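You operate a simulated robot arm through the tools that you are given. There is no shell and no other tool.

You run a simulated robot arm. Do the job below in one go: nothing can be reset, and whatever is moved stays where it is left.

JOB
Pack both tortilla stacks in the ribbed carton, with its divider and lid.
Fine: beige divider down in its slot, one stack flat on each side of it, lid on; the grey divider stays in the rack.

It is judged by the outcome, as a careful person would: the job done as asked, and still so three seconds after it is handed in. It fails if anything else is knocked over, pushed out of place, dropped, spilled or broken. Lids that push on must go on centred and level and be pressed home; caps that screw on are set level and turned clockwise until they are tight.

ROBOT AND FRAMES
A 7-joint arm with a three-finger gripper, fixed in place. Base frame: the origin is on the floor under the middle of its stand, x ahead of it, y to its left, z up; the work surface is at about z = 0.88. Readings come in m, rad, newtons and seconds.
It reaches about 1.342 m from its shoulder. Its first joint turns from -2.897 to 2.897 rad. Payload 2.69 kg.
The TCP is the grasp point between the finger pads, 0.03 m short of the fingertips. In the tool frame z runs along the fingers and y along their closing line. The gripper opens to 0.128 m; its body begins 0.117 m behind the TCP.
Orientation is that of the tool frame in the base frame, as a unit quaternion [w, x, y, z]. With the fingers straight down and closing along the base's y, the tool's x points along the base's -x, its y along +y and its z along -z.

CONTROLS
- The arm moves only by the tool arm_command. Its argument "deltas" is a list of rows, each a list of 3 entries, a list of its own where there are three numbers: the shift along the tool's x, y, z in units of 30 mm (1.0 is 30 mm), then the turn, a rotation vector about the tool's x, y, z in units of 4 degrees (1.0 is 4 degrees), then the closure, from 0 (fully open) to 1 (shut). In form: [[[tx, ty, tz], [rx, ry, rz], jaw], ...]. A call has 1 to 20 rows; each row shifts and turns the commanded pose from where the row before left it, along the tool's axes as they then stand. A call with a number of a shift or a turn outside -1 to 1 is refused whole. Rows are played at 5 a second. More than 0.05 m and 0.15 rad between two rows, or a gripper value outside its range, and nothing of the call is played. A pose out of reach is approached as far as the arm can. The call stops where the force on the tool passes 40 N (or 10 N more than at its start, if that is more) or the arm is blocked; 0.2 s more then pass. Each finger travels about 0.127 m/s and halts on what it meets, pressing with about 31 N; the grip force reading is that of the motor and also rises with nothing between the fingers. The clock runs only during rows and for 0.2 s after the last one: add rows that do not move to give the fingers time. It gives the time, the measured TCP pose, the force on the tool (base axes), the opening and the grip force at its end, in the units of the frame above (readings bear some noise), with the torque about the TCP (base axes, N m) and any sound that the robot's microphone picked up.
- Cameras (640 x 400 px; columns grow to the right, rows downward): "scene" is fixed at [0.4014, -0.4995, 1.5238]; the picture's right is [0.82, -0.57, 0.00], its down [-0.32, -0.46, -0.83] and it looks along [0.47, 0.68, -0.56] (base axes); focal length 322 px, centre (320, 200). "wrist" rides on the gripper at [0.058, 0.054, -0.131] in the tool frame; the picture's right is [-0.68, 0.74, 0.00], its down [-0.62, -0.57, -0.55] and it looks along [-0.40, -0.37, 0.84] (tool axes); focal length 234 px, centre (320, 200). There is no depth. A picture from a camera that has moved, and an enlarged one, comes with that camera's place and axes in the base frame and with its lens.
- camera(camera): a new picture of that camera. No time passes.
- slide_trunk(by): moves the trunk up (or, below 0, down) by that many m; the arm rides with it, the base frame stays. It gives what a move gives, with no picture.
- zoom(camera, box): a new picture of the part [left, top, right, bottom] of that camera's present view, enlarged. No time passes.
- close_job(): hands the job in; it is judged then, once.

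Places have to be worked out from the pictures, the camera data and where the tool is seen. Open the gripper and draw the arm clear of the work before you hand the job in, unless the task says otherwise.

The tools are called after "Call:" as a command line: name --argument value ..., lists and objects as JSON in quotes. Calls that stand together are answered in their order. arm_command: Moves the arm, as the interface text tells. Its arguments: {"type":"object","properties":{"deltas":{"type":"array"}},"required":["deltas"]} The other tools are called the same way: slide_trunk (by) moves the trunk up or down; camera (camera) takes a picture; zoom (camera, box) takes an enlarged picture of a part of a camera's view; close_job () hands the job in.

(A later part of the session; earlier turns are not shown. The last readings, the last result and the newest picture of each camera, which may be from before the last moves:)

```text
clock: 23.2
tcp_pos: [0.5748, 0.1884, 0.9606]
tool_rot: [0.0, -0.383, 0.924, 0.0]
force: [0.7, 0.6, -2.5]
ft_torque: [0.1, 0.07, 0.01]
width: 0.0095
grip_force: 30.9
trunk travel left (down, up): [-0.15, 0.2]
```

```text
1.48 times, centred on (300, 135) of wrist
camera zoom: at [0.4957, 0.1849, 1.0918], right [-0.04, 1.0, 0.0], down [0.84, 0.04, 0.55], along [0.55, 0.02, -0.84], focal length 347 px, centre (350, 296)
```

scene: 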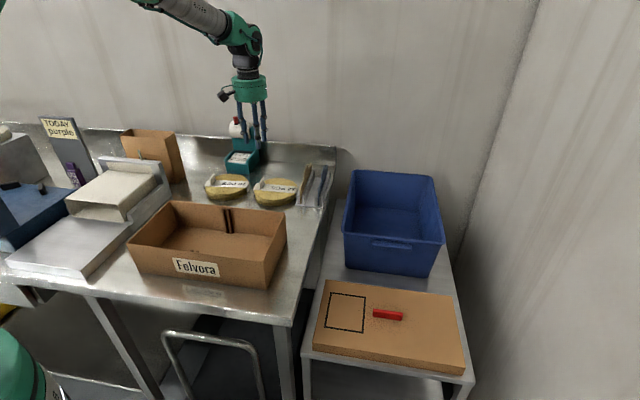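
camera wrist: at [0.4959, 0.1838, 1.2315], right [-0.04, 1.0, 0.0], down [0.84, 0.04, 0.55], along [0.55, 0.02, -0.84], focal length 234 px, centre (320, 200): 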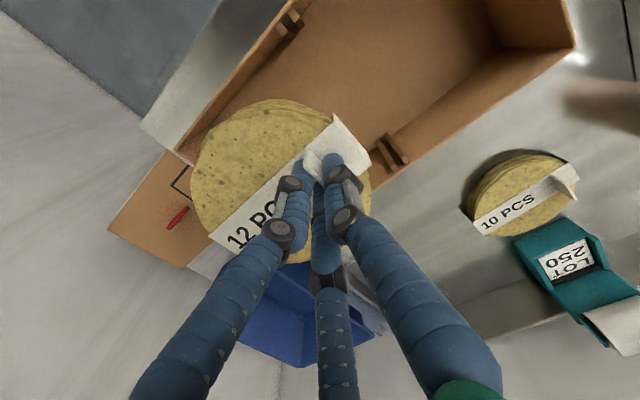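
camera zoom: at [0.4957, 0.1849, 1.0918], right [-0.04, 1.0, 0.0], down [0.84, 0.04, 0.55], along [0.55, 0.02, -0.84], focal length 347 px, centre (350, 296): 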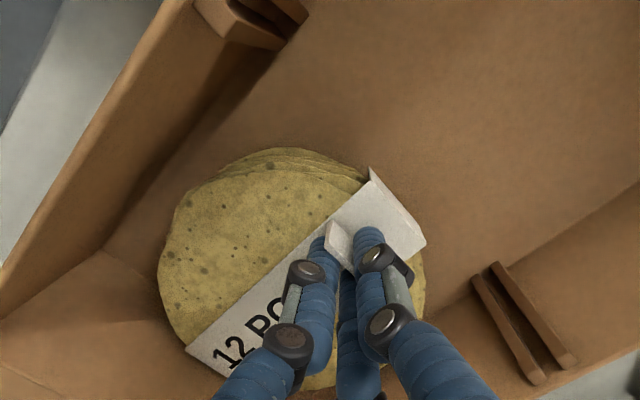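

I'll zoom in on the gap to the right wall before the final lowering.

Call:
zoom --camera "wrist" --box '[180, 120, 280, 200]'

Call:
zoom --camera "wrist" --box '[300, 60, 440, 200]'

```text
5.00 times, centred on (230, 160) of wrist
camera zoom: at [0.4957, 0.1849, 1.0918], right [-0.04, 1.0, 0.0], down [0.84, 0.04, 0.55], along [0.55, 0.02, -0.84], focal length 1171 px, centre (770, 400)
```

zoom: 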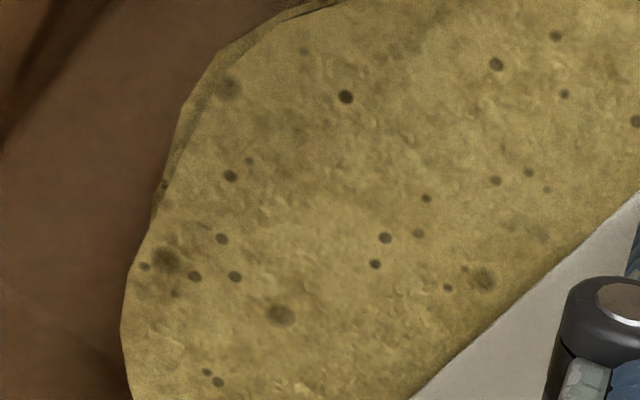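

```text
2.86 times, centred on (370, 130) of wrist
camera zoom: at [0.4957, 0.1849, 1.0918], right [-0.04, 1.0, 0.0], down [0.84, 0.04, 0.55], along [0.55, 0.02, -0.84], focal length 669 px, centre (177, 400)
```

zoom: 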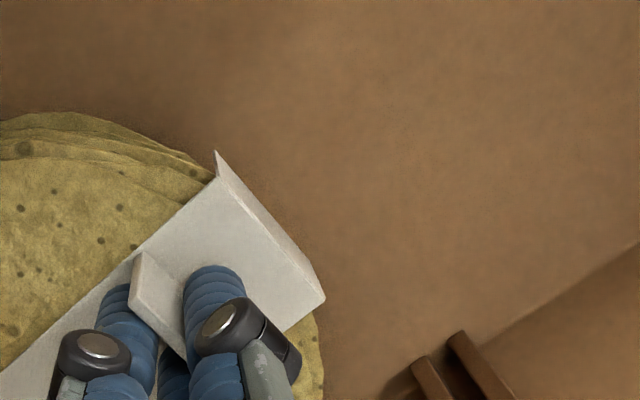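

Clearances are about 11 mm on the divider side and 9 mm at the right wall. I'll lower in small steps until the stack rests on the carton floor.

Call:
arm_command --deltas '[[[0, 0, 0.12], [0, 0, 0], 1.0], [[0, 0, 0.1], [0, 0, 0], 1.0], [[0, 0, 0.1], [0, 0, 0], 1.0], [[0, 0, 0.08], [0, 0, 0], 1.0], [[0, 0, 0], [0, 0, 0], 1.0]]'

```text
clock: 24.4
tcp_pos: [0.5766, 0.1901, 0.9486]
tool_rot: [0.0, -0.383, 0.924, 0.001]
force: [0.2, 0.4, -2.5]
ft_torque: [0.11, 0.11, 0.0]
width: 0.0092
grip_force: 30.9
trunk travel left (down, up): [-0.15, 0.2]
```

Still carrying the full weight at z 0.9486. I'll continue in about 1 mm steps.

Call:
arm_command --deltas '[[[0, 0, 0.05], [0, 0, 0], 1.0], [[0, 0, 0.04], [0, 0, 0], 1.0], [[0, 0, 0], [0, 0, 0], 1.0]]'

Call:
zoom --camera "scene" --box '[200, 200, 280, 250]'

```text
clock: 25.2
tcp_pos: [0.5772, 0.1904, 0.948]
tool_rot: [-0.001, -0.382, 0.924, 0.0]
force: [-0.1, 0.4, -2.5]
ft_torque: [0.15, 0.06, 0.02]
width: 0.0092
grip_force: 30.7
trunk travel left (down, up): [-0.15, 0.2]
```

```text
8.00 times, centred on (240, 225) of scene
camera zoom: at [0.4014, -0.4995, 1.5238], right [0.82, -0.57, 0.0], down [-0.32, -0.46, -0.83], along [0.47, 0.68, -0.56], focal length 2575 px, centre (960, 0)
```

zoom: 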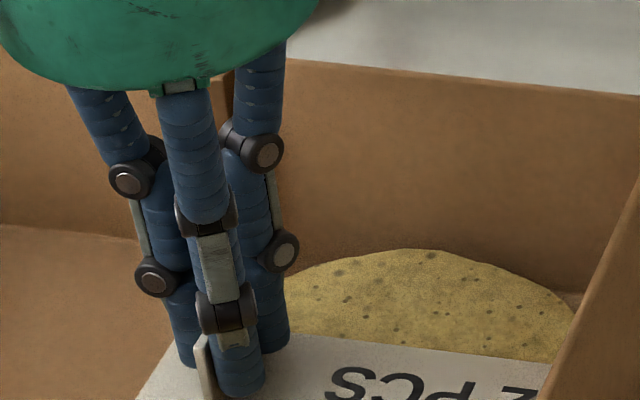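

No contact reading yet, so I'll keep going down gently.

Call:
arm_command --deltas '[[[0, 0, 0.05], [0, 0, 0], 1.0], [[0, 0, 0.05], [0, 0, 0], 1.0], [[0, 0, 0], [0, 0, 0], 1.0]]'

```text
clock: 26.0
tcp_pos: [0.5771, 0.1903, 0.9485]
tool_rot: [0.002, -0.383, 0.924, 0.0]
force: [0.1, 0.2, 25.5]
ft_torque: [-0.23, 0.53, 0.02]
width: 0.0092
grip_force: 31.4
trunk travel left (down, up): [-0.15, 0.2]
```

Contact: the stack is on the floor and pressing. I'll ease the pressure off, open the fingers moderately and lift straight out.

Call:
arm_command --deltas '[[[0, 0, -0.1], [0, 0, 0], 1.0], [[0, 0, 0], [0, 0, 0], 1.0]]'

```text
clock: 26.6
tcp_pos: [0.5756, 0.1893, 0.9474]
tool_rot: [-0.001, -0.383, 0.924, 0.0]
force: [2.8, 1.9, 4.6]
ft_torque: [0.46, -0.34, -0.06]
width: 0.0092
grip_force: 31.2
trunk travel left (down, up): [-0.15, 0.2]
```

The load is now light at 4.6 N. I'll open and withdraw upward.

Call:
arm_command --deltas '[[[0, 0, 0], [0, 0, 0], 0.85], [[0, 0, 0], [0, 0, 0], 0.7], [[0, 0, 0], [0, 0, 0], 0.6], [[0, 0, 0], [0, 0, 0], 0.6], [[0, 0, -0.5], [0, 0, 0], 0.6], [[0, 0, -0.8], [0, 0, 0], 0.6], [[0, 0, -1], [0, 0, 0], 0.6], [[0, 0, -1], [0, 0, 0], 0.6], [[0, 0, -1], [0, 0, 0], 0.6], [[0, 0, -1], [0, 0, 0], 0.6]]'

Call:
zoom --camera "scene" --box '[120, 170, 300, 290]'

Call:
camera --camera "wrist"

```text
clock: 28.8
tcp_pos: [0.5764, 0.1897, 1.1074]
tool_rot: [0.0, -0.382, 0.924, 0.001]
force: [0.8, 0.6, -0.2]
ft_torque: [0.03, -0.02, 0.01]
width: 0.0511
grip_force: 0.1
trunk travel left (down, up): [-0.15, 0.2]
```

```text
3.33 times, centred on (210, 230) of scene
camera zoom: at [0.4014, -0.4995, 1.5238], right [0.82, -0.57, 0.0], down [-0.32, -0.46, -0.83], along [0.47, 0.68, -0.56], focal length 1073 px, centre (687, 100)
```

zoom: 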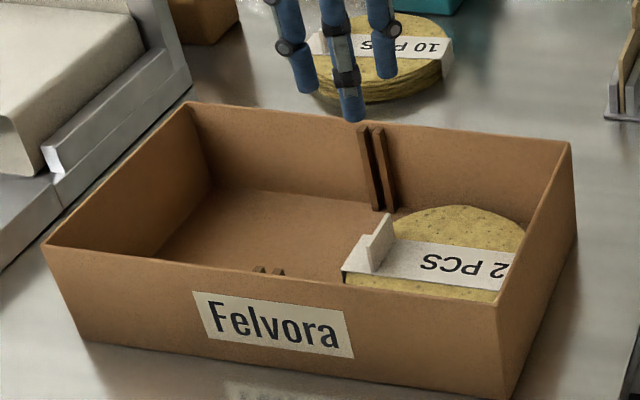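

```text
taken
camera wrist: at [0.4961, 0.1869, 1.2379], right [-0.04, 1.0, 0.0], down [0.84, 0.04, 0.55], along [0.55, 0.02, -0.84], focal length 234 px, centre (320, 200)
```

wrist: 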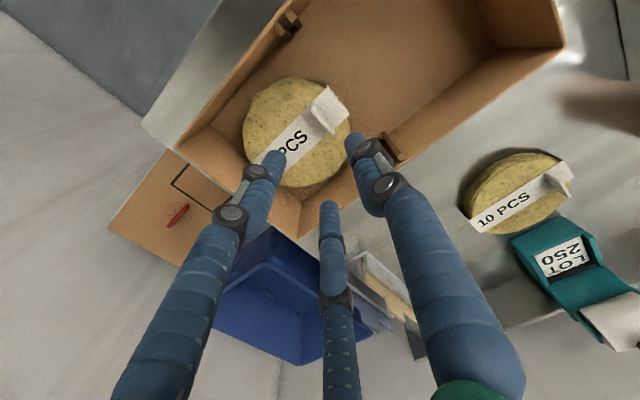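

The first stack lies flat on the right side with its tab next to the slot. For the second stack I want the tab facing the divider too, so I'll check here in free air that the wrist can turn 180°.

Call:
arm_command --deltas '[[[0, 0, -0.5], [0, 0, 1], 0.6], [[0, 0, -0.5], [0, 0, 1], 0.6], [[0, 0, 0], [0, 0, 1], 0.6], [[0, 0, 0], [0, 0, 1], 0.6], [[0, 0, 0], [0, 0, 1], 0.6], [[0, 0, 0], [0, 0, 1], 0.6], [[0, 0, 0], [0, 0, 1], 0.6], [[0, 0, 0], [0, 0, 1], 0.6], [[0, 0, 0], [0, 0, 1], 0.6], [[0, 0, 0], [0, 0, 1], 0.6], [[0, 0, 0], [0, 0, 1], 0.6], [[0, 0, 0], [0, 0, 1], 0.6], [[0, 0, 0], [0, 0, 1], 0.6], [[0, 0, 0], [0, 0, 1], 0.6], [[0, 0, 0], [0, 0, 1], 0.6], [[0, 0, 0], [0, 0, 1], 0.6], [[0, 0, 0], [0, 0, 1], 0.6], [[0, 0, 0], [0, 0, 1], 0.6], [[0, 0, 0], [0, 0, 1], 0.6], [[0, 0, 0], [0, 0, 1], 0.6]]'

Call:
arm_command --deltas '[[[0, 0, 0], [0, 0, 1], 0.6], [[0, 0, 0], [0, 0, 1], 0.6], [[0, 0, 0], [0, 0, 1], 0.6], [[0, 0, 0], [0, 0, 1], 0.6], [[0, 0, 0], [0, 0, 1], 0.6], [[0, 0, 0], [0, 0, 1], 0.6], [[0, 0, 0], [0, 0, 1], 0.6], [[0, 0, 0], [0, 0, 1], 0.6], [[0, 0, 0], [0, 0, 1], 0.6], [[0, 0, 0], [0, 0, 1], 0.6], [[0, 0, 0], [0, 0, 1], 0.6], [[0, 0, 0], [0, 0, 1], 0.6], [[0, 0, 0], [0, 0, 1], 0.6], [[0, 0, 0], [0, 0, 1], 0.6], [[0, 0, 0], [0, 0, 1], 0.6], [[0, 0, 0], [0, 0, 1], 0.6], [[0, 0, 0], [0, 0, 1], 0.6], [[0, 0, 0], [0, 0, 1], 0.6], [[0, 0, 0], [0, 0, 1], 0.6], [[0, 0, 0], [0, 0, 1], 0.6]]'

```text
clock: 33.0
tcp_pos: [0.5757, 0.1892, 1.1377]
tool_rot: [0.0, 0.302, 0.953, 0.0]
force: [0.1, -0.8, 0.6]
ft_torque: [0.0, -0.02, 0.0]
width: 0.0512
grip_force: 0.1
trunk travel left (down, up): [-0.15, 0.2]
```

```text
clock: 37.2
tcp_pos: [0.5759, 0.1892, 1.1369]
tool_rot: [0.0, 0.843, 0.537, 0.0]
force: [0.6, 0.3, -0.1]
ft_torque: [-0.01, -0.02, 0.02]
width: 0.0514
grip_force: 0.1
trunk travel left (down, up): [-0.15, 0.2]
```

The turn works. I'll finish it and move above the "10 PCS" tab, near (0.66, 0.575).

Call:
arm_command --deltas '[[[0, 0, 0], [0, 0, 1], 0.5], [[0, 0, 0], [0, 0, 1], 0.5], [[0, 0, 0], [0, 0, 1], 0.5], [[0, 0, 0], [0, 0, 1], 0.5], [[0, 0, 0], [0, 0, 1], 0.5], [[0.854, -0.547, 0.1], [0, 0, 0], 0.5], [[0.854, -0.547, 0.1], [0, 0, 0], 0.5], [[0.854, -0.547, 0.1], [0, 0, 0], 0.5], [[0.854, -0.547, 0.1], [0, 0, 0], 0.5], [[0.854, -0.547, 0.1], [0, 0, 0], 0.5], [[0.854, -0.547, 0.1], [0, 0, 0], 0.5], [[0.854, -0.547, 0.1], [0, 0, 0], 0.5], [[0.854, -0.547, 0.1], [0, 0, 0], 0.5], [[0.854, -0.547, 0.1], [0, 0, 0], 0.5], [[0.854, -0.547, 0.1], [0, 0, 0], 0.5], [[0.854, -0.547, 0.1], [0, 0, 0], 0.5], [[0.854, -0.547, 0.1], [0, 0, 0], 0.5], [[0.854, -0.547, 0.1], [0, 0, 0], 0.5]]'

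Call:
camera --camera "wrist"

Call:
zoom --camera "scene" --box '[180, 90, 280, 210]'

```text
clock: 41.0
tcp_pos: [0.6815, 0.5454, 1.0898]
tool_rot: [-0.009, 0.92, 0.393, -0.006]
force: [0.2, 0.2, -2.9]
ft_torque: [-0.04, -0.04, -0.03]
width: 0.064
grip_force: 0.2
out of reach, approached as far as the arm can: row 16, 17, 18
trunk travel left (down, up): [-0.15, 0.2]
```

```text
taken
camera wrist: at [0.7622, 0.5489, 1.2197], right [0.07, -1.0, -0.01], down [-0.82, -0.06, 0.56], along [-0.56, -0.03, -0.83], focal length 234 px, centre (320, 200)
```

wrist: 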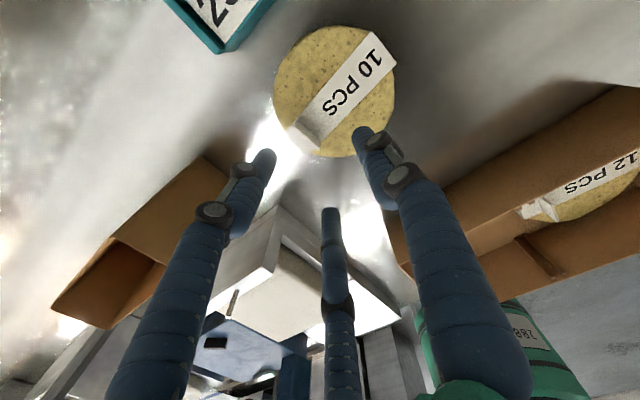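

```text
3.33 times, centred on (230, 150) of scene
camera zoom: at [0.4014, -0.4995, 1.5238], right [0.82, -0.57, 0.0], down [-0.32, -0.46, -0.83], along [0.47, 0.68, -0.56], focal length 1073 px, centre (620, 367)
```

zoom: 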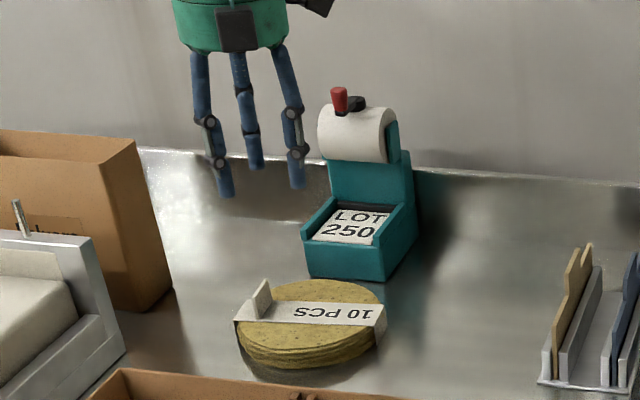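

That yaw runs into a joint limit this far left. I'll turn back to the original yaw for the grasp and do the 180° turn over the carton instead, where it was reachable.

Call:
arm_command --deltas '[[[0, 0, 0], [0, 0, -1], 0.5], [[0, 0, 0], [0, 0, -1], 0.5], [[0, 0, 0], [0, 0, -1], 0.5], [[0, 0, 0], [0, 0, -1], 0.5], [[0, 0, 0], [0, 0, -1], 0.5], [[0, 0, 0], [0, 0, -1], 0.5], [[0, 0, 0], [0, 0, -1], 0.5], [[0, 0, 0], [0, 0, -1], 0.5], [[0, 0, 0], [0, 0, -1], 0.5], [[0, 0, 0], [0, 0, -1], 0.5], [[0, 0, 0], [0, 0, -1], 0.5], [[0, 0, 0], [0, 0, -1], 0.5], [[0, 0, 0], [0, 0, -1], 0.5], [[0, 0, 0], [0, 0, -1], 0.5], [[0, 0, 0], [0, 0, -1], 0.5], [[0, 0, 0], [0, 0, -1], 0.5], [[0, 0, 0], [0, 0, -1], 0.5], [[0, 0, 0], [0, 0, -1], 0.5], [[0, 0, 0], [0, 0, -1], 0.5], [[0, 0, 0], [0, 0, -1], 0.5]]'

```text
clock: 45.2
tcp_pos: [0.6823, 0.5457, 1.0986]
tool_rot: [0.0, 0.461, 0.887, 0.0]
force: [1.1, 1.4, 0.7]
ft_torque: [-0.01, -0.01, 0.02]
width: 0.0638
grip_force: 0.0
trunk travel left (down, up): [-0.15, 0.2]
```

Orientation is clean again at yaw -55°. I'll continue the turn back to +45°.

Call:
arm_command --deltas '[[[0, 0, 0], [0, 0, -1], 0.5], [[0, 0, 0], [0, 0, -1], 0.5], [[0, 0, 0], [0, 0, -1], 0.5], [[0, 0, 0], [0, 0, -1], 0.5], [[0, 0, 0], [0, 0, -1], 0.5], [[0, 0, 0], [0, 0, -1], 0.5], [[0, 0, 0], [0, 0, -1], 0.5], [[0, 0, 0], [0, 0, -1], 0.5], [[0, 0, 0], [0, 0, -1], 0.5], [[0, 0, 0], [0, 0, -1], 0.5], [[0, 0, 0], [0, 0, -1], 0.5], [[0, 0, 0], [0, 0, -1], 0.5], [[0, 0, 0], [0, 0, -1], 0.5], [[0, 0, 0], [0, 0, -1], 0.5], [[0, 0, 0], [0, 0, -1], 0.5], [[0, 0, 0], [0, 0, -1], 0.5], [[0, 0, 0], [0, 0, -1], 0.5], [[0, 0, 0], [0, 0, -1], 0.5], [[0, 0, 0], [0, 0, -1], 0.5], [[0, 0, 0], [0, 0, -1], 0.5]]'

Call:
arm_command --deltas '[[[0, 0, 0], [0, 0, -1], 0.5], [[0, 0, 0], [0, 0, -1], 0.5], [[0, 0, 0], [0, 0, -1], 0.5], [[0, 0, 0], [0, 0, -1], 0.5], [[0, 0, 0], [0, 0, -1], 0.5], [[0, 0, 0], [0, 0, 0], 0.5]]'

Call:
camera --camera "wrist"

```text
clock: 49.4
tcp_pos: [0.681, 0.5475, 1.0964]
tool_rot: [0.0, -0.217, 0.976, -0.001]
force: [-0.4, -0.7, 0.4]
ft_torque: [0.01, 0.02, -0.01]
width: 0.064
grip_force: 0.0
trunk travel left (down, up): [-0.15, 0.2]
```

```text
clock: 50.8
tcp_pos: [0.6822, 0.5461, 1.0968]
tool_rot: [0.0, -0.383, 0.924, 0.0]
force: [0.4, 0.3, 0.3]
ft_torque: [-0.01, 0.01, 0.01]
width: 0.0641
grip_force: 0.0
trunk travel left (down, up): [-0.15, 0.2]
```

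```text
taken
camera wrist: at [0.6028, 0.5437, 1.2275], right [-0.04, 1.0, 0.0], down [0.84, 0.04, 0.55], along [0.55, 0.02, -0.84], focal length 234 px, centre (320, 200)
```

wrist: 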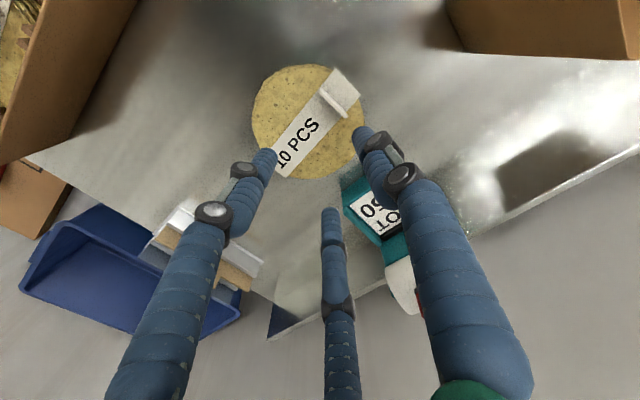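

Orientation is restored. I'll measure the "10 PCS" tab from here.

Call:
zoom --camera "wrist" --box '[240, 50, 380, 190]'

Call:
zoom --camera "scene" --box '[190, 160, 270, 220]'

```text
2.86 times, centred on (310, 120) of wrist
camera zoom: at [0.6028, 0.5437, 1.2275], right [-0.04, 1.0, 0.0], down [0.84, 0.04, 0.55], along [0.55, 0.02, -0.84], focal length 669 px, centre (349, 429)
```

zoom: 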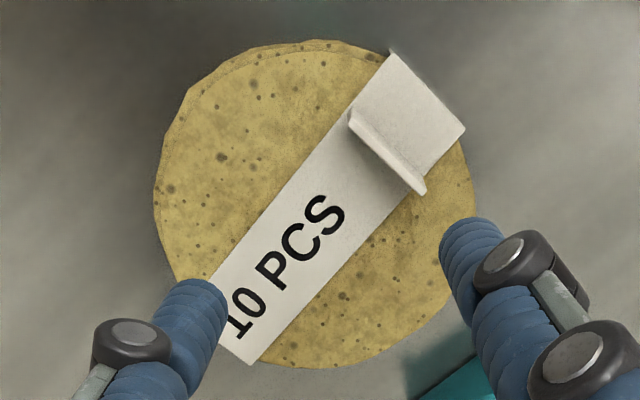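

```text
6.67 times, centred on (230, 190) of scene
camera zoom: at [0.4014, -0.4995, 1.5238], right [0.82, -0.57, 0.0], down [-0.32, -0.46, -0.83], along [0.47, 0.68, -0.56], focal length 2146 px, centre (920, 267)
```

zoom: 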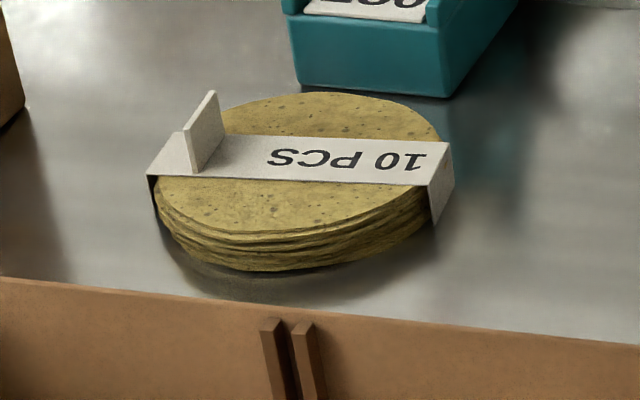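

The "10 PCS" tab base is at about (0.659, 0.565, 0.908), and its band is turned about 6.5° from the table direction. I'll match that yaw, align and descend close to the band.

Call:
arm_command --deltas '[[[0, 0, 0], [0, 0, -0.81], 0.5], [[0, 0, 0], [0, 0, -0.81], 0.5], [[0, 0.405, 0], [0, 0, 0], 0.5], [[0, 0.405, 0], [0, 0, 0], 0.5], [[0, 0, 0.9], [0, 0, 0], 0.5], [[0, 0, 0.9], [0, 0, 0], 0.5], [[0, 0, 0.9], [0, 0, 0], 0.5], [[0, 0, 0], [0, 0, 0], 0.5]]'

Call:
zoom --camera "wrist" --box '[220, 80, 420, 240]'

Call:
zoom --camera "scene" --box '[180, 120, 280, 210]'

```text
clock: 52.6
tcp_pos: [0.6632, 0.5583, 1.0156]
tool_rot: [0.0, -0.435, 0.901, 0.0]
force: [0.0, -0.1, 0.7]
ft_torque: [-0.05, 0.01, -0.01]
width: 0.0641
grip_force: 0.2
trunk travel left (down, up): [-0.15, 0.2]
```

```text
2.50 times, centred on (320, 160) of wrist
camera zoom: at [0.5844, 0.546, 1.1471], right [-0.15, 0.99, 0.0], down [0.83, 0.13, 0.55], along [0.54, 0.08, -0.84], focal length 585 px, centre (320, 300)
```

zoom: 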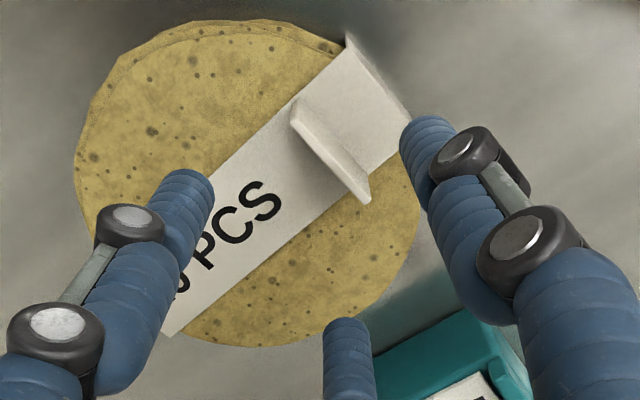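

```text
4.44 times, centred on (230, 165) of scene
camera zoom: at [0.4014, -0.4995, 1.5238], right [0.82, -0.57, 0.0], down [-0.32, -0.46, -0.83], along [0.47, 0.68, -0.56], focal length 1430 px, centre (720, 356)
```

zoom: 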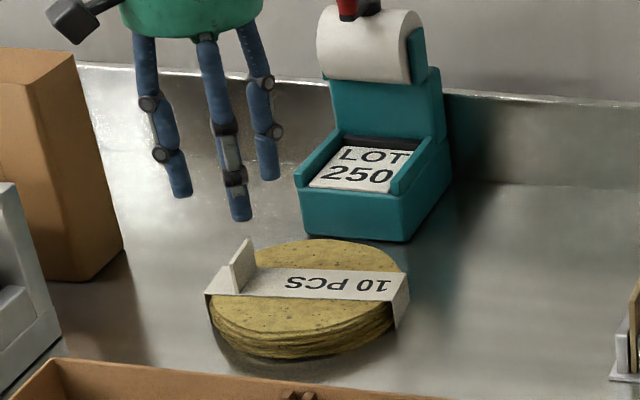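

The plate sits about 4–6 mm toward the single finger, which is where it should be. I'll descend the last 72 mm and close.

Call:
arm_command --deltas '[[[0, 0, 0.7], [0, 0, 0], 0.5], [[0, 0, 0.7], [0, 0, 0], 0.5], [[0, 0, 0.6], [0, 0, 0], 0.5], [[0, 0, 0.3], [0, 0, 0], 0.5], [[0, 0, 0.1], [0, 0, 0], 0.5], [[0, 0, 0], [0, 0, 0], 0.5]]'

Call:
zoom --camera "scene" --box '[190, 130, 270, 210]'

```text
clock: 54.0
tcp_pos: [0.6623, 0.5623, 0.943]
tool_rot: [0.0, -0.435, 0.901, 0.0]
force: [0.2, 0.4, 1.0]
ft_torque: [-0.01, -0.01, 0.01]
width: 0.064
grip_force: 0.1
trunk travel left (down, up): [-0.15, 0.2]
```

```text
5.00 times, centred on (230, 170) of scene
camera zoom: at [0.4014, -0.4995, 1.5238], right [0.82, -0.57, 0.0], down [-0.32, -0.46, -0.83], along [0.47, 0.68, -0.56], focal length 1609 px, centre (770, 350)
```

zoom: 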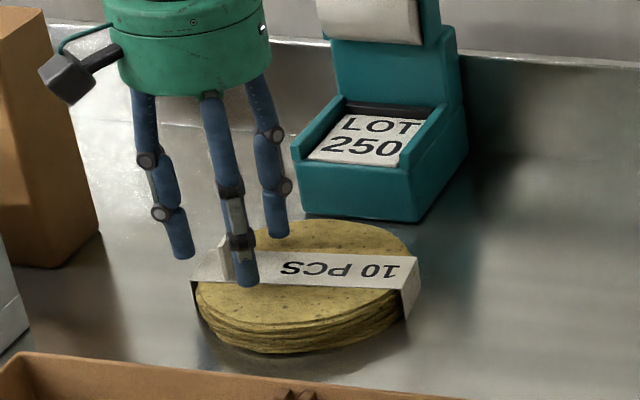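

The fingers straddle the tab with no contact. I'll close and lift a little.

Call:
arm_command --deltas '[[[0, 0, 0], [0, 0, 0], 0.7], [[0, 0, 0], [0, 0, 0], 0.85], [[0, 0, 0], [0, 0, 0], 1.0], [[0, 0, 0], [0, 0, 0], 1.0], [[0, 0, 0], [0, 0, 0], 1.0], [[0, 0, 0], [0, 0, 0], 1.0]]'

Call:
arm_command --deltas '[[[0, 0, -0.2], [0, 0, 0], 1.0], [[0, 0, -0.3], [0, 0, 0], 1.0], [[0, 0, -0.5], [0, 0, 0], 1.0], [[0, 0, -0.5], [0, 0, 0], 1.0], [[0, 0, 0], [0, 0, 0], 1.0]]'

Call:
zoom --camera "scene" --box '[190, 120, 270, 210]'

```text
clock: 55.4
tcp_pos: [0.6627, 0.5611, 0.9437]
tool_rot: [-0.001, -0.434, 0.901, 0.0]
force: [-0.4, 0.2, -0.1]
ft_torque: [0.13, 0.04, -0.04]
width: 0.0098
grip_force: 30.6
trunk travel left (down, up): [-0.15, 0.2]
```

```text
clock: 56.6
tcp_pos: [0.6641, 0.5634, 0.9882]
tool_rot: [0.0, -0.435, 0.901, 0.0]
force: [-0.4, 0.0, -2.5]
ft_torque: [0.14, 0.1, 0.0]
width: 0.0094
grip_force: 31.1
trunk travel left (down, up): [-0.15, 0.2]
```

```text
4.44 times, centred on (230, 165) of scene
camera zoom: at [0.4014, -0.4995, 1.5238], right [0.82, -0.57, 0.0], down [-0.32, -0.46, -0.83], along [0.47, 0.68, -0.56], focal length 1430 px, centre (720, 356)
```

zoom: 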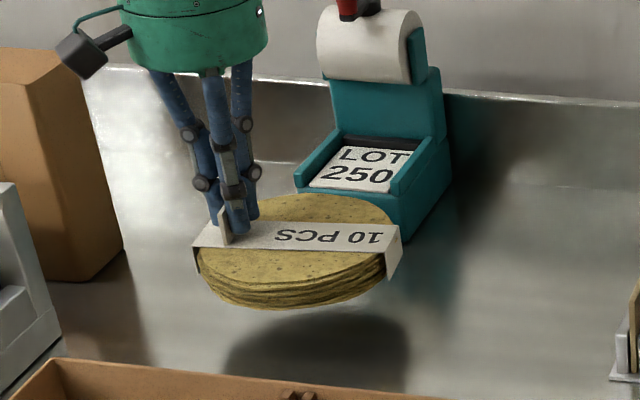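

The stack is held level. I'll raise it well clear and carry it over the left half of the carton.

Call:
arm_command --deltas '[[[0, 0, -0.7], [0, 0, 0], 1.0], [[0, 0, -0.9], [0, 0, 0], 1.0], [[0, 0, -0.9], [0, 0, 0], 1.0], [[0, 0, -0.9], [0, 0, 0], 1.0], [[0, 0, -0.9], [0, 0, 0], 1.0], [[0, 0, -0.7], [0, 0, 0], 1.0], [[0.4, -0.1, 0], [0, 0, 0], 1.0], [[0.7, -0.15, 0], [0, 0, 0], 1.0], [[0.78, -0.172, 0], [0, 0, 0], 1.0], [[0.78, -0.172, 0], [0, 0, 0], 1.0], [[0.78, -0.172, 0], [0, 0, 0], 1.0], [[0.78, -0.172, 0], [0, 0, 0], 1.0], [[0.78, -0.172, 0], [0, 0, 0], 1.0], [[0.78, -0.172, 0], [0, 0, 0], 1.0], [[0.78, -0.172, 0], [0, 0, 0], 1.0], [[0.78, -0.172, 0], [0, 0, 0], 1.0], [[0.78, -0.172, 0], [0, 0, 0], 1.0], [[0.78, -0.172, 0], [0, 0, 0], 1.0], [[0.78, -0.172, 0], [0, 0, 0], 1.0], [[0.78, -0.172, 0], [0, 0, 0], 1.0]]'

Call:
camera --camera "scene"

```text
clock: 60.8
tcp_pos: [0.5214, 0.2719, 1.1372]
tool_rot: [0.001, -0.434, 0.901, 0.0]
force: [0.1, 0.0, -3.0]
ft_torque: [0.07, 0.13, 0.01]
width: 0.0094
grip_force: 31.0
trunk travel left (down, up): [-0.15, 0.2]
```

```text
taken
```

scene: 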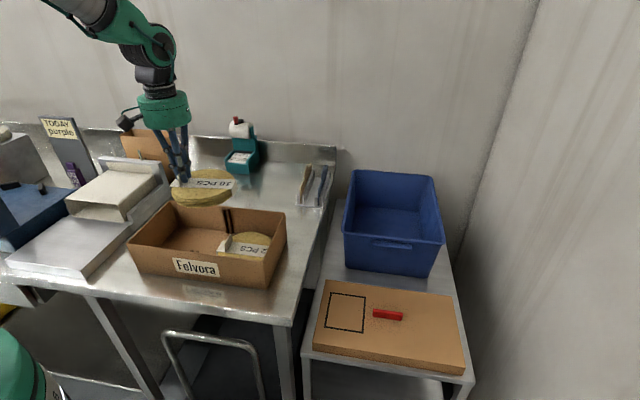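

I'll finish the small shift and start the 180° turn above the carton.

Call:
arm_command --deltas '[[[0.733, -0.18, 0], [0, 0, 0], 1.0], [[0, 0, 0], [0, 0, 1], 1.0], [[0, 0, 0], [0, 0, 1], 1.0], [[0, 0, 0], [0, 0, 1], 1.0], [[0, 0, 0], [0, 0, 1], 1.0], [[0, 0, 0], [0, 0, 1], 1.0], [[0, 0, 0], [0, 0, 1], 1.0], [[0, 0, 0], [0, 0, 1], 1.0], [[0, 0, 0], [0, 0, 1], 1.0], [[0, 0, 0], [0, 0, 1], 1.0], [[0, 0, 0], [0, 0, 1], 1.0], [[0, 0, 0], [0, 0, 1], 1.0], [[0, 0, 0], [0, 0, 1], 1.0], [[0, 0, 0], [0, 0, 1], 1.0], [[0, 0, 0], [0, 0, 1], 1.0], [[0, 0, 0], [0, 0, 1], 1.0], [[0, 0, 0], [0, 0, 1], 1.0], [[0, 0, 0], [0, 0, 1], 1.0], [[0, 0, 0], [0, 0, 1], 1.0], [[0, 0, 0], [0, 0, 1], 1.0]]'

Call:
arm_command --deltas '[[[0, 0, 0], [0, 0, 1], 1.0], [[0, 0, 0], [0, 0, 1], 1.0], [[0, 0, 0], [0, 0, 1], 1.0], [[0, 0, 0], [0, 0, 1], 1.0], [[0, 0, 0], [0, 0, 1], 1.0], [[0, 0, 0], [0, 0, 1], 1.0], [[0, 0, 0], [0, 0, 1], 1.0], [[0, 0, 0], [0, 0, 1], 1.0], [[0, 0, 0], [0, 0, 1], 1.0], [[0, 0, 0], [0, 0, 1], 1.0], [[0, 0, 0], [0, 0, 1], 1.0], [[0, 0, 0], [0, 0, 1], 1.0], [[0, 0, 0], [0, 0, 1], 1.0], [[0, 0, 0], [0, 0, 1], 1.0], [[0, 0, 0], [0, 0, 1], 1.0], [[0, 0, 0], [0, 0, 1], 1.0], [[0, 0, 0], [0, 0, 1], 1.0], [[0, 0, 0], [0, 0, 1], 1.0], [[0, 0, 0], [0, 0, 1], 1.0], [[0, 0, 0], [0, 0, 1], 1.0]]'

Call:
arm_command --deltas '[[[0, 0, 0], [0, 0, 1], 1.0], [[0, 0, 0], [0, 0, 1], 1.0], [[0, 0, 0], [0, 0, 1], 1.0], [[0, 0, 0], [0, 0, 1], 1.0], [[0, 0, 0], [0, 0, 1], 1.0], [[0, 0, 0], [0, 0, 1], 1.0], [[0, 0, 0], [0, 0, 1], 1.0], [[0, 0, 0], [0, 0, 0.62], 1.0], [[0, 0, 0], [0, 0, 0], 1.0]]'

Call:
camera --camera "wrist"

Call:
camera --camera "scene"

```text
clock: 65.0
tcp_pos: [0.5128, 0.2519, 1.1386]
tool_rot: [-0.001, 0.213, 0.977, 0.0]
force: [0.1, -0.2, -2.0]
ft_torque: [0.11, -0.05, -0.03]
width: 0.0094
grip_force: 31.2
trunk travel left (down, up): [-0.15, 0.2]
```

```text
clock: 69.2
tcp_pos: [0.5118, 0.2529, 1.137]
tool_rot: [0.001, 0.791, 0.611, 0.0]
force: [-0.7, 0.2, -2.5]
ft_torque: [-0.05, -0.08, -0.03]
width: 0.0093
grip_force: 31.5
trunk travel left (down, up): [-0.15, 0.2]
```

```text
clock: 71.2
tcp_pos: [0.5128, 0.2525, 1.1378]
tool_rot: [0.0, 0.924, 0.382, 0.0]
force: [0.8, -0.1, -3.3]
ft_torque: [-0.07, -0.11, -0.03]
width: 0.0094
grip_force: 31.3
trunk travel left (down, up): [-0.15, 0.2]
```

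```text
taken
camera wrist: at [0.5923, 0.2554, 1.2696], right [0.04, -1.0, 0.0], down [-0.84, -0.03, 0.55], along [-0.55, -0.02, -0.84], focal length 234 px, centre (320, 200)
```

wrist: 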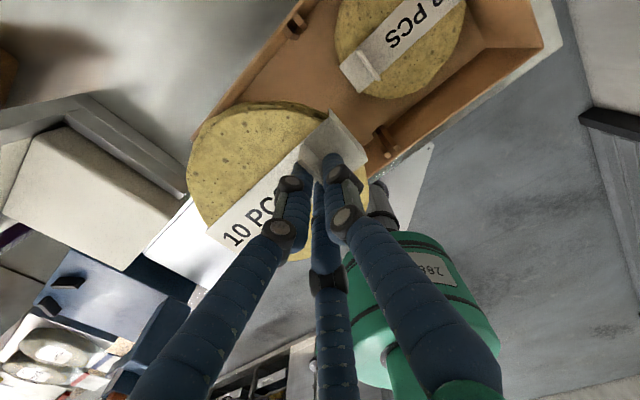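

```text
taken
```

scene: 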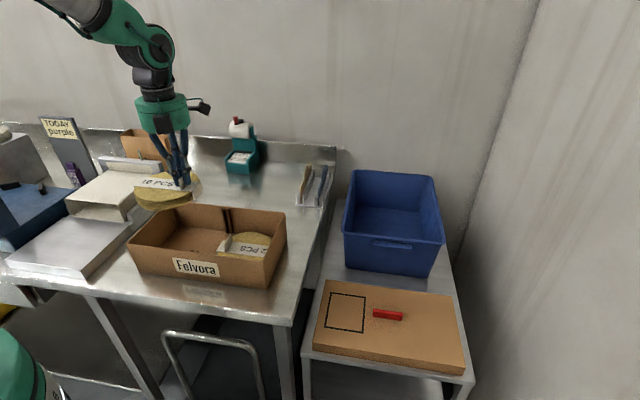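

The turn succeeded and the tab now faces the divider slot. I'll lower to just above the rim and check alignment.

Call:
arm_command --deltas '[[[0, 0, 0.6], [0, 0, 0], 1.0], [[0, 0, 0.8], [0, 0, 0], 1.0], [[0, 0, 0.8], [0, 0, 0], 1.0], [[0, 0, 0.5], [0, 0, 0], 1.0], [[0, 0, 0], [0, 0, 0], 1.0]]'

Call:
zoom --camera "wrist" --box '[160, 0, 480, 240]'

Call:
zoom --camera "scene" --box '[110, 150, 300, 290]'

```text
clock: 72.4
tcp_pos: [0.5147, 0.2529, 1.0571]
tool_rot: [0.0, 0.924, 0.384, 0.0]
force: [0.0, 0.4, -2.3]
ft_torque: [-0.13, -0.09, 0.01]
width: 0.0093
grip_force: 31.5
trunk travel left (down, up): [-0.15, 0.2]
```

```text
1.67 times, centred on (320, 120) of wrist
camera zoom: at [0.5932, 0.2558, 1.1885], right [0.04, -1.0, 0.0], down [-0.84, -0.04, 0.55], along [-0.55, -0.02, -0.84], focal length 390 px, centre (320, 333)
```

zoom: 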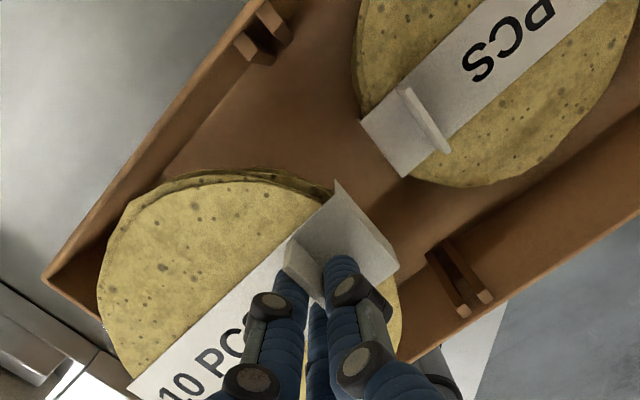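

```text
2.86 times, centred on (205, 220) of scene
camera zoom: at [0.4014, -0.4995, 1.5238], right [0.82, -0.57, 0.0], down [-0.32, -0.46, -0.83], along [0.47, 0.68, -0.56], focal length 920 px, centre (649, 143)
```

zoom: 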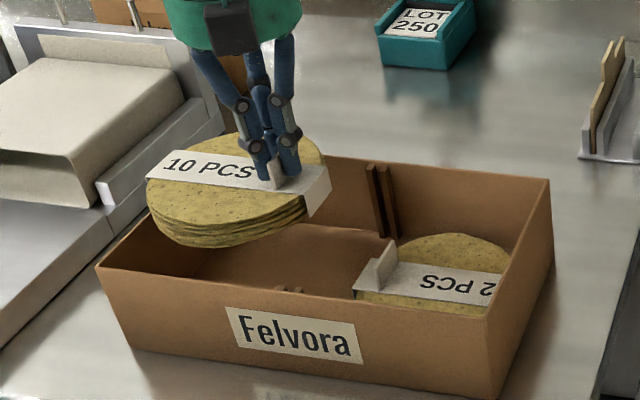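

The stack's band end is about 14 mm from the slot plane, and it sits about 5 mm too far toward the back wall. I'll correct that and lower into the left compartment.

Call:
arm_command --deltas '[[[-0.15, 0, 0.3], [0, 0, 0], 1.0], [[0, 0, 0.5], [0, 0, 0], 1.0], [[0, 0, 0.5], [0, 0, 0], 1.0], [[0, 0, 0.5], [0, 0, 0], 1.0], [[0, 0, 0.5], [0, 0, 0], 1.0], [[0, 0, 0.5], [0, 0, 0], 1.0], [[0, 0, 0.3], [0, 0, 0], 1.0], [[0, 0, 0], [0, 0, 0], 1.0]]'

Call:
zoom --camera "wrist" --box '[160, 0, 480, 240]'

Call:
zoom --camera "scene" --box '[110, 150, 300, 290]'

```text
clock: 74.2
tcp_pos: [0.5101, 0.2501, 0.9652]
tool_rot: [0.0, 0.924, 0.382, -0.001]
force: [-0.1, -0.2, -3.3]
ft_torque: [-0.08, -0.04, -0.01]
width: 0.0096
grip_force: 31.2
trunk travel left (down, up): [-0.15, 0.2]
```

```text
1.67 times, centred on (320, 120) of wrist
camera zoom: at [0.5885, 0.2539, 1.0972], right [0.04, -1.0, 0.0], down [-0.84, -0.04, 0.55], along [-0.55, -0.02, -0.84], focal length 390 px, centre (320, 333)
```

zoom: 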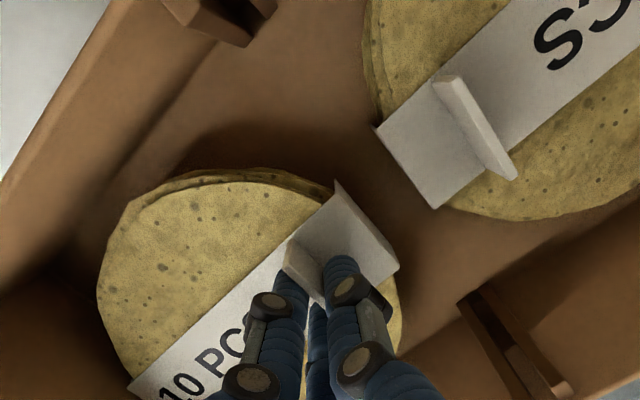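

```text
2.86 times, centred on (205, 220) of scene
camera zoom: at [0.4014, -0.4995, 1.5238], right [0.82, -0.57, 0.0], down [-0.32, -0.46, -0.83], along [0.47, 0.68, -0.56], focal length 920 px, centre (649, 143)
```

zoom: 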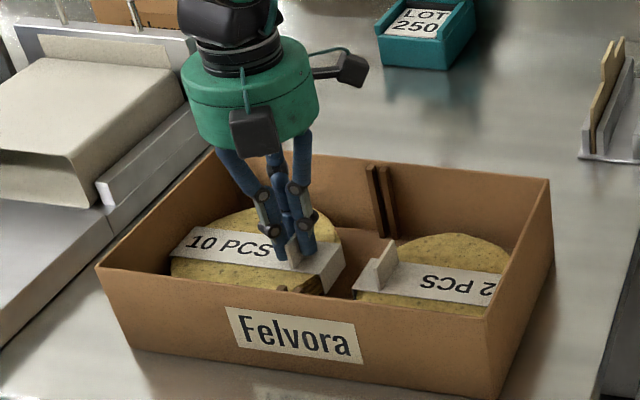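

Both stacks now have clear space for the divider between them. I'll lower the last bit in small steps.

Call:
arm_command --deltas '[[[0, 0, 0.15], [0, 0, 0], 1.0], [[0, 0, 0.15], [0, 0, 0], 1.0], [[0, 0, 0.1], [0, 0, 0], 1.0], [[0, 0, 0.08], [0, 0, 0], 1.0], [[0, 0, 0], [0, 0, 0], 1.0]]'

Call:
arm_command --deltas '[[[0, 0, 0.05], [0, 0, 0], 1.0], [[0, 0, 0.04], [0, 0, 0], 1.0], [[0, 0, 0], [0, 0, 0], 1.0]]'

```text
clock: 75.4
tcp_pos: [0.5093, 0.2499, 0.9501]
tool_rot: [-0.001, 0.923, 0.384, 0.0]
force: [0.2, 0.1, -3.2]
ft_torque: [-0.03, -0.1, 0.01]
width: 0.0093
grip_force: 30.9
trunk travel left (down, up): [-0.15, 0.2]
```

```text
clock: 76.2
tcp_pos: [0.5093, 0.2507, 0.9473]
tool_rot: [0.0, 0.924, 0.382, 0.0]
force: [0.3, -1.8, 3.7]
ft_torque: [-0.2, 0.0, -0.01]
width: 0.0092
grip_force: 31.3
trunk travel left (down, up): [-0.15, 0.2]
```

The stack has touched down gently. I'll open and withdraw straight up.

Call:
arm_command --deltas '[[[0, 0, 0], [0, 0, 0], 0.85], [[0, 0, 0], [0, 0, 0], 0.7], [[0, 0, 0], [0, 0, 0], 0.65], [[0, 0, 0], [0, 0, 0], 0.65], [[0, 0, -0.5], [0, 0, 0], 0.65], [[0, 0, -0.8], [0, 0, 0], 0.65], [[0, 0, -1], [0, 0, 0], 0.65], [[0, 0, -1], [0, 0, 0], 0.65], [[0, 0, -1], [0, 0, 0], 0.65], [[0, 0, -1], [0, 0, 0], 0.65], [[0, 0, -1], [0, 0, 0], 0.65]]'

Call:
camera --camera "wrist"

Call:
zoom --camera "scene" --box '[110, 170, 300, 290]'

```text
clock: 78.6
tcp_pos: [0.5093, 0.2497, 1.1356]
tool_rot: [0.0, 0.924, 0.383, 0.0]
force: [-0.8, 0.2, 0.1]
ft_torque: [-0.02, 0.04, -0.01]
width: 0.0451
grip_force: 0.0
trunk travel left (down, up): [-0.15, 0.2]
```

```text
taken
camera wrist: at [0.5889, 0.2523, 1.268], right [0.04, -1.0, 0.0], down [-0.84, -0.04, 0.55], along [-0.55, -0.02, -0.84], focal length 234 px, centre (320, 200)
```

wrist: 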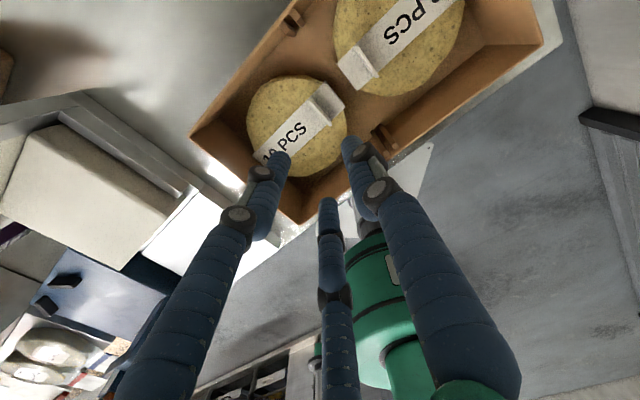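

```text
3.33 times, centred on (205, 230) of scene
camera zoom: at [0.4014, -0.4995, 1.5238], right [0.82, -0.57, 0.0], down [-0.32, -0.46, -0.83], along [0.47, 0.68, -0.56], focal length 1073 px, centre (703, 100)
```

zoom: 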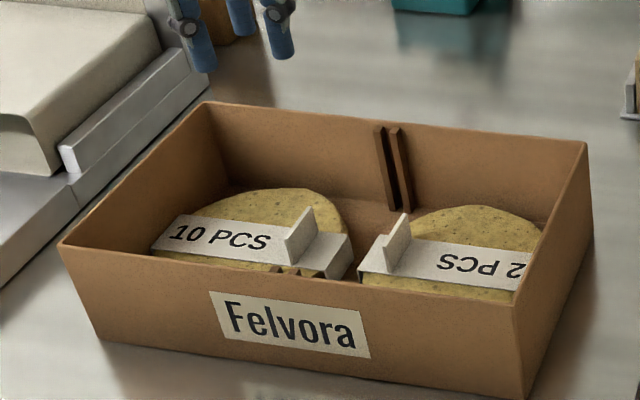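

Both stacks lie flat with a clear lane between them. I'll measure the slot ribs closely from this viewpoint.

Call:
zoom --camera "wrist" --box '[260, 0, 340, 60]'

Call:
zoom --camera "wrist" --box '[350, 105, 420, 165]'

Call:
zoom --camera "wrist" --box '[180, 0, 500, 230]'

```text
6.67 times, centred on (300, 30) of wrist
camera zoom: at [0.5889, 0.2523, 1.268], right [0.04, -1.0, 0.0], down [-0.84, -0.04, 0.55], along [-0.55, -0.02, -0.84], focal length 1561 px, centre (453, 1333)
```

zoom: 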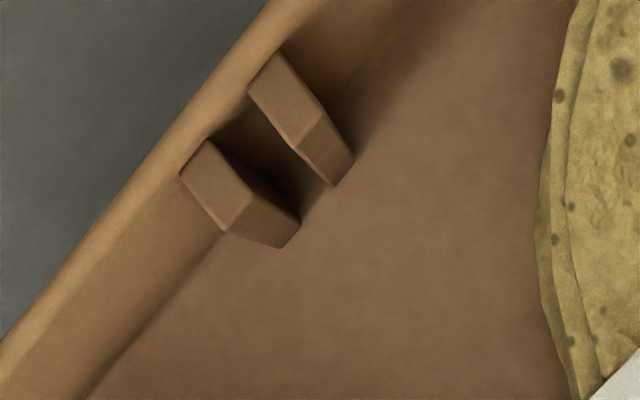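

```text
6.67 times, centred on (385, 135) of wrist
camera zoom: at [0.5889, 0.2523, 1.268], right [0.04, -1.0, 0.0], down [-0.84, -0.04, 0.55], along [-0.55, -0.02, -0.84], focal length 1561 px, centre (-113, 633)
```

zoom: 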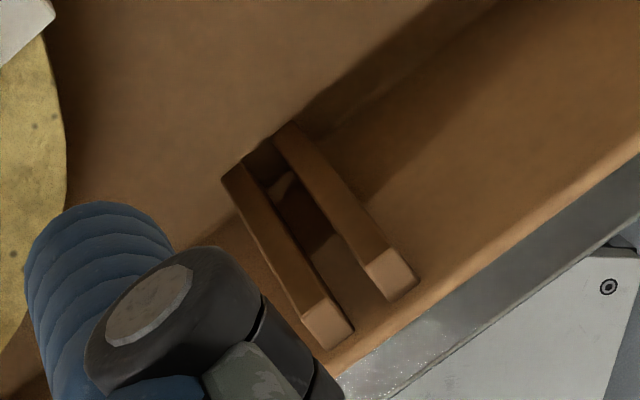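

```text
1.74 times, centred on (340, 115) of wrist
camera zoom: at [0.5889, 0.2523, 1.268], right [0.04, -1.0, 0.0], down [-0.84, -0.04, 0.55], along [-0.55, -0.02, -0.84], focal length 407 px, centre (285, 348)
```

zoom: 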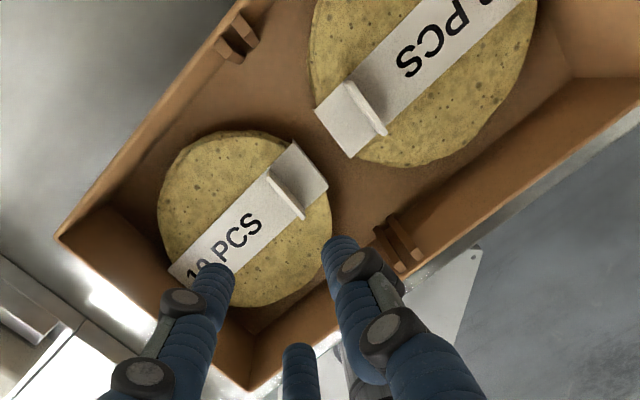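

The slot gap is about 8.5 mm, centred on e1 ≈ 0.230 (x ≈ 0.544, y ≈ 0.219 at the carton centre). Now I'll look closely at the divider rack in the scene view.

Call:
zoom --camera "scene" --box '[292, 158, 340, 212]'

Call:
arm_command --deltas '[[[0.8, 0.4, 0], [0, 0, 0], 0.65], [[0.9, 0.45, 0], [0, 0, 0], 0.65], [[0.9, 0.45, 0], [0, 0, 0], 0.65], [[0.9, 0.45, 0], [0, 0, 0], 0.65], [[0.9, 0.45, 0], [0, 0, 0], 0.65], [[0.9, 0.45, 0], [0, 0, 0], 0.65], [[0.9, 0.45, 0], [0, 0, 0], 0.65], [[0.9, 0.45, 0], [0, 0, 0], 0.65], [[0.9, 0.45, 0], [0, 0, 0], 0.65], [[0.9, 0.45, 0], [0, 0, 0], 0.65], [[0, 0, 0], [0, 0, 0], 0.65]]'

Call:
camera --camera "wrist"

Call:
camera --camera "scene"

```text
7.41 times, centred on (316, 185) of scene
camera zoom: at [0.4014, -0.4995, 1.5238], right [0.82, -0.57, 0.0], down [-0.32, -0.46, -0.83], along [0.47, 0.68, -0.56], focal length 2384 px, centre (350, 311)
```

zoom: 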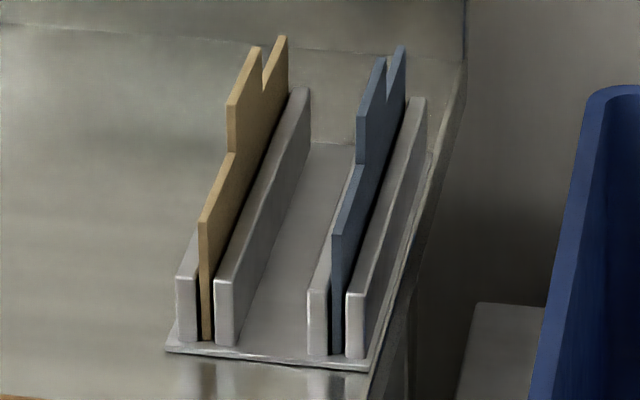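

```text
clock: 81.0
tcp_pos: [0.7944, 0.3421, 1.1356]
tool_rot: [0.0, 0.924, 0.383, -0.001]
force: [0.5, 0.8, -1.7]
ft_torque: [-0.03, 0.02, 0.0]
width: 0.0449
grip_force: 0.1
trunk travel left (down, up): [-0.15, 0.2]
```

```text
taken
camera wrist: at [0.8732, 0.3457, 1.2675], right [0.04, -1.0, 0.0], down [-0.83, -0.04, 0.55], along [-0.55, -0.02, -0.84], focal length 234 px, centre (320, 200)
```

wrist: 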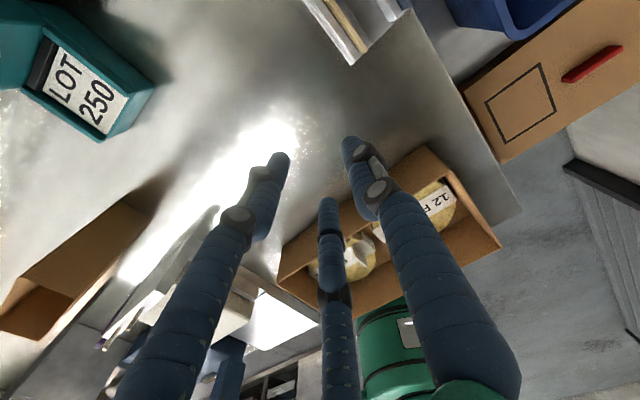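

```text
taken
```

scene: 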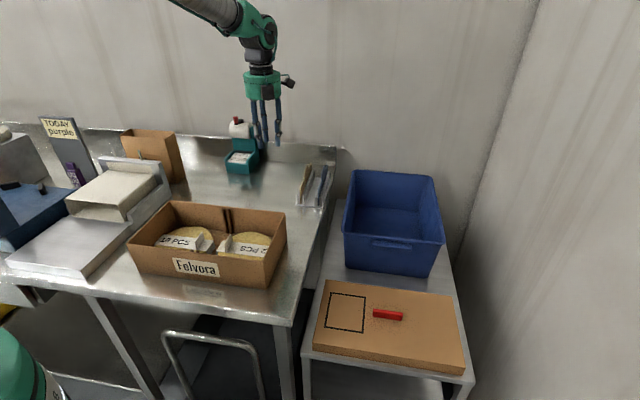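

The divider body stands about 0.067 m tall with a 0.06 m wide tab reaching z ≈ 0.977, centred near (0.935, 0.363). I'll hover over it with the wrist camera.

Call:
arm_command --deltas '[[[0.762, 0.536, 0.1], [0, 0, 0], 0.65], [[0.762, 0.536, 0.1], [0, 0, 0], 0.65], [[0.762, 0.536, 0.1], [0, 0, 0], 0.65], [[0.762, 0.536, 0.1], [0, 0, 0], 0.65], [[0.762, 0.536, 0.1], [0, 0, 0], 0.65], [[0, 0, 0], [0, 0, 0], 0.65]]'

Call:
camera --camera "wrist"

Call:
zoom --camera "scene" --box '[270, 90, 350, 215]'

```text
clock: 82.4
tcp_pos: [0.9306, 0.3691, 1.1218]
tool_rot: [0.0, 0.924, 0.383, 0.001]
force: [0.7, 0.0, -1.1]
ft_torque: [-0.01, 0.04, -0.01]
width: 0.0448
grip_force: 0.1
trunk travel left (down, up): [-0.15, 0.2]
```

```text
taken
camera wrist: at [1.0099, 0.3714, 1.2536], right [0.04, -1.0, 0.0], down [-0.83, -0.04, 0.55], along [-0.55, -0.02, -0.84], focal length 234 px, centre (320, 200)
```

wrist: 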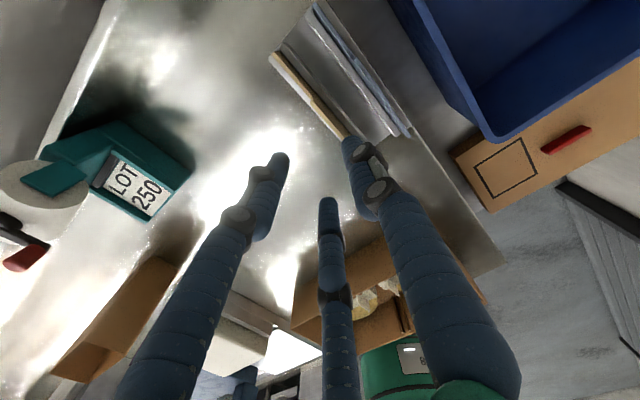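

```text
3.20 times, centred on (310, 152) of scene
camera zoom: at [0.4014, -0.4995, 1.5238], right [0.82, -0.57, 0.0], down [-0.32, -0.46, -0.83], along [0.47, 0.68, -0.56], focal length 1030 px, centre (352, 352)
```

zoom: 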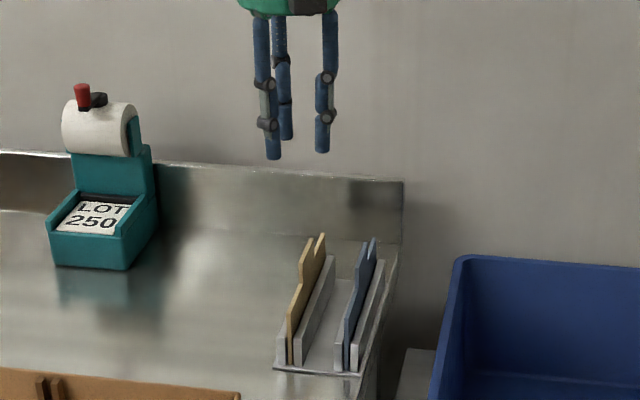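

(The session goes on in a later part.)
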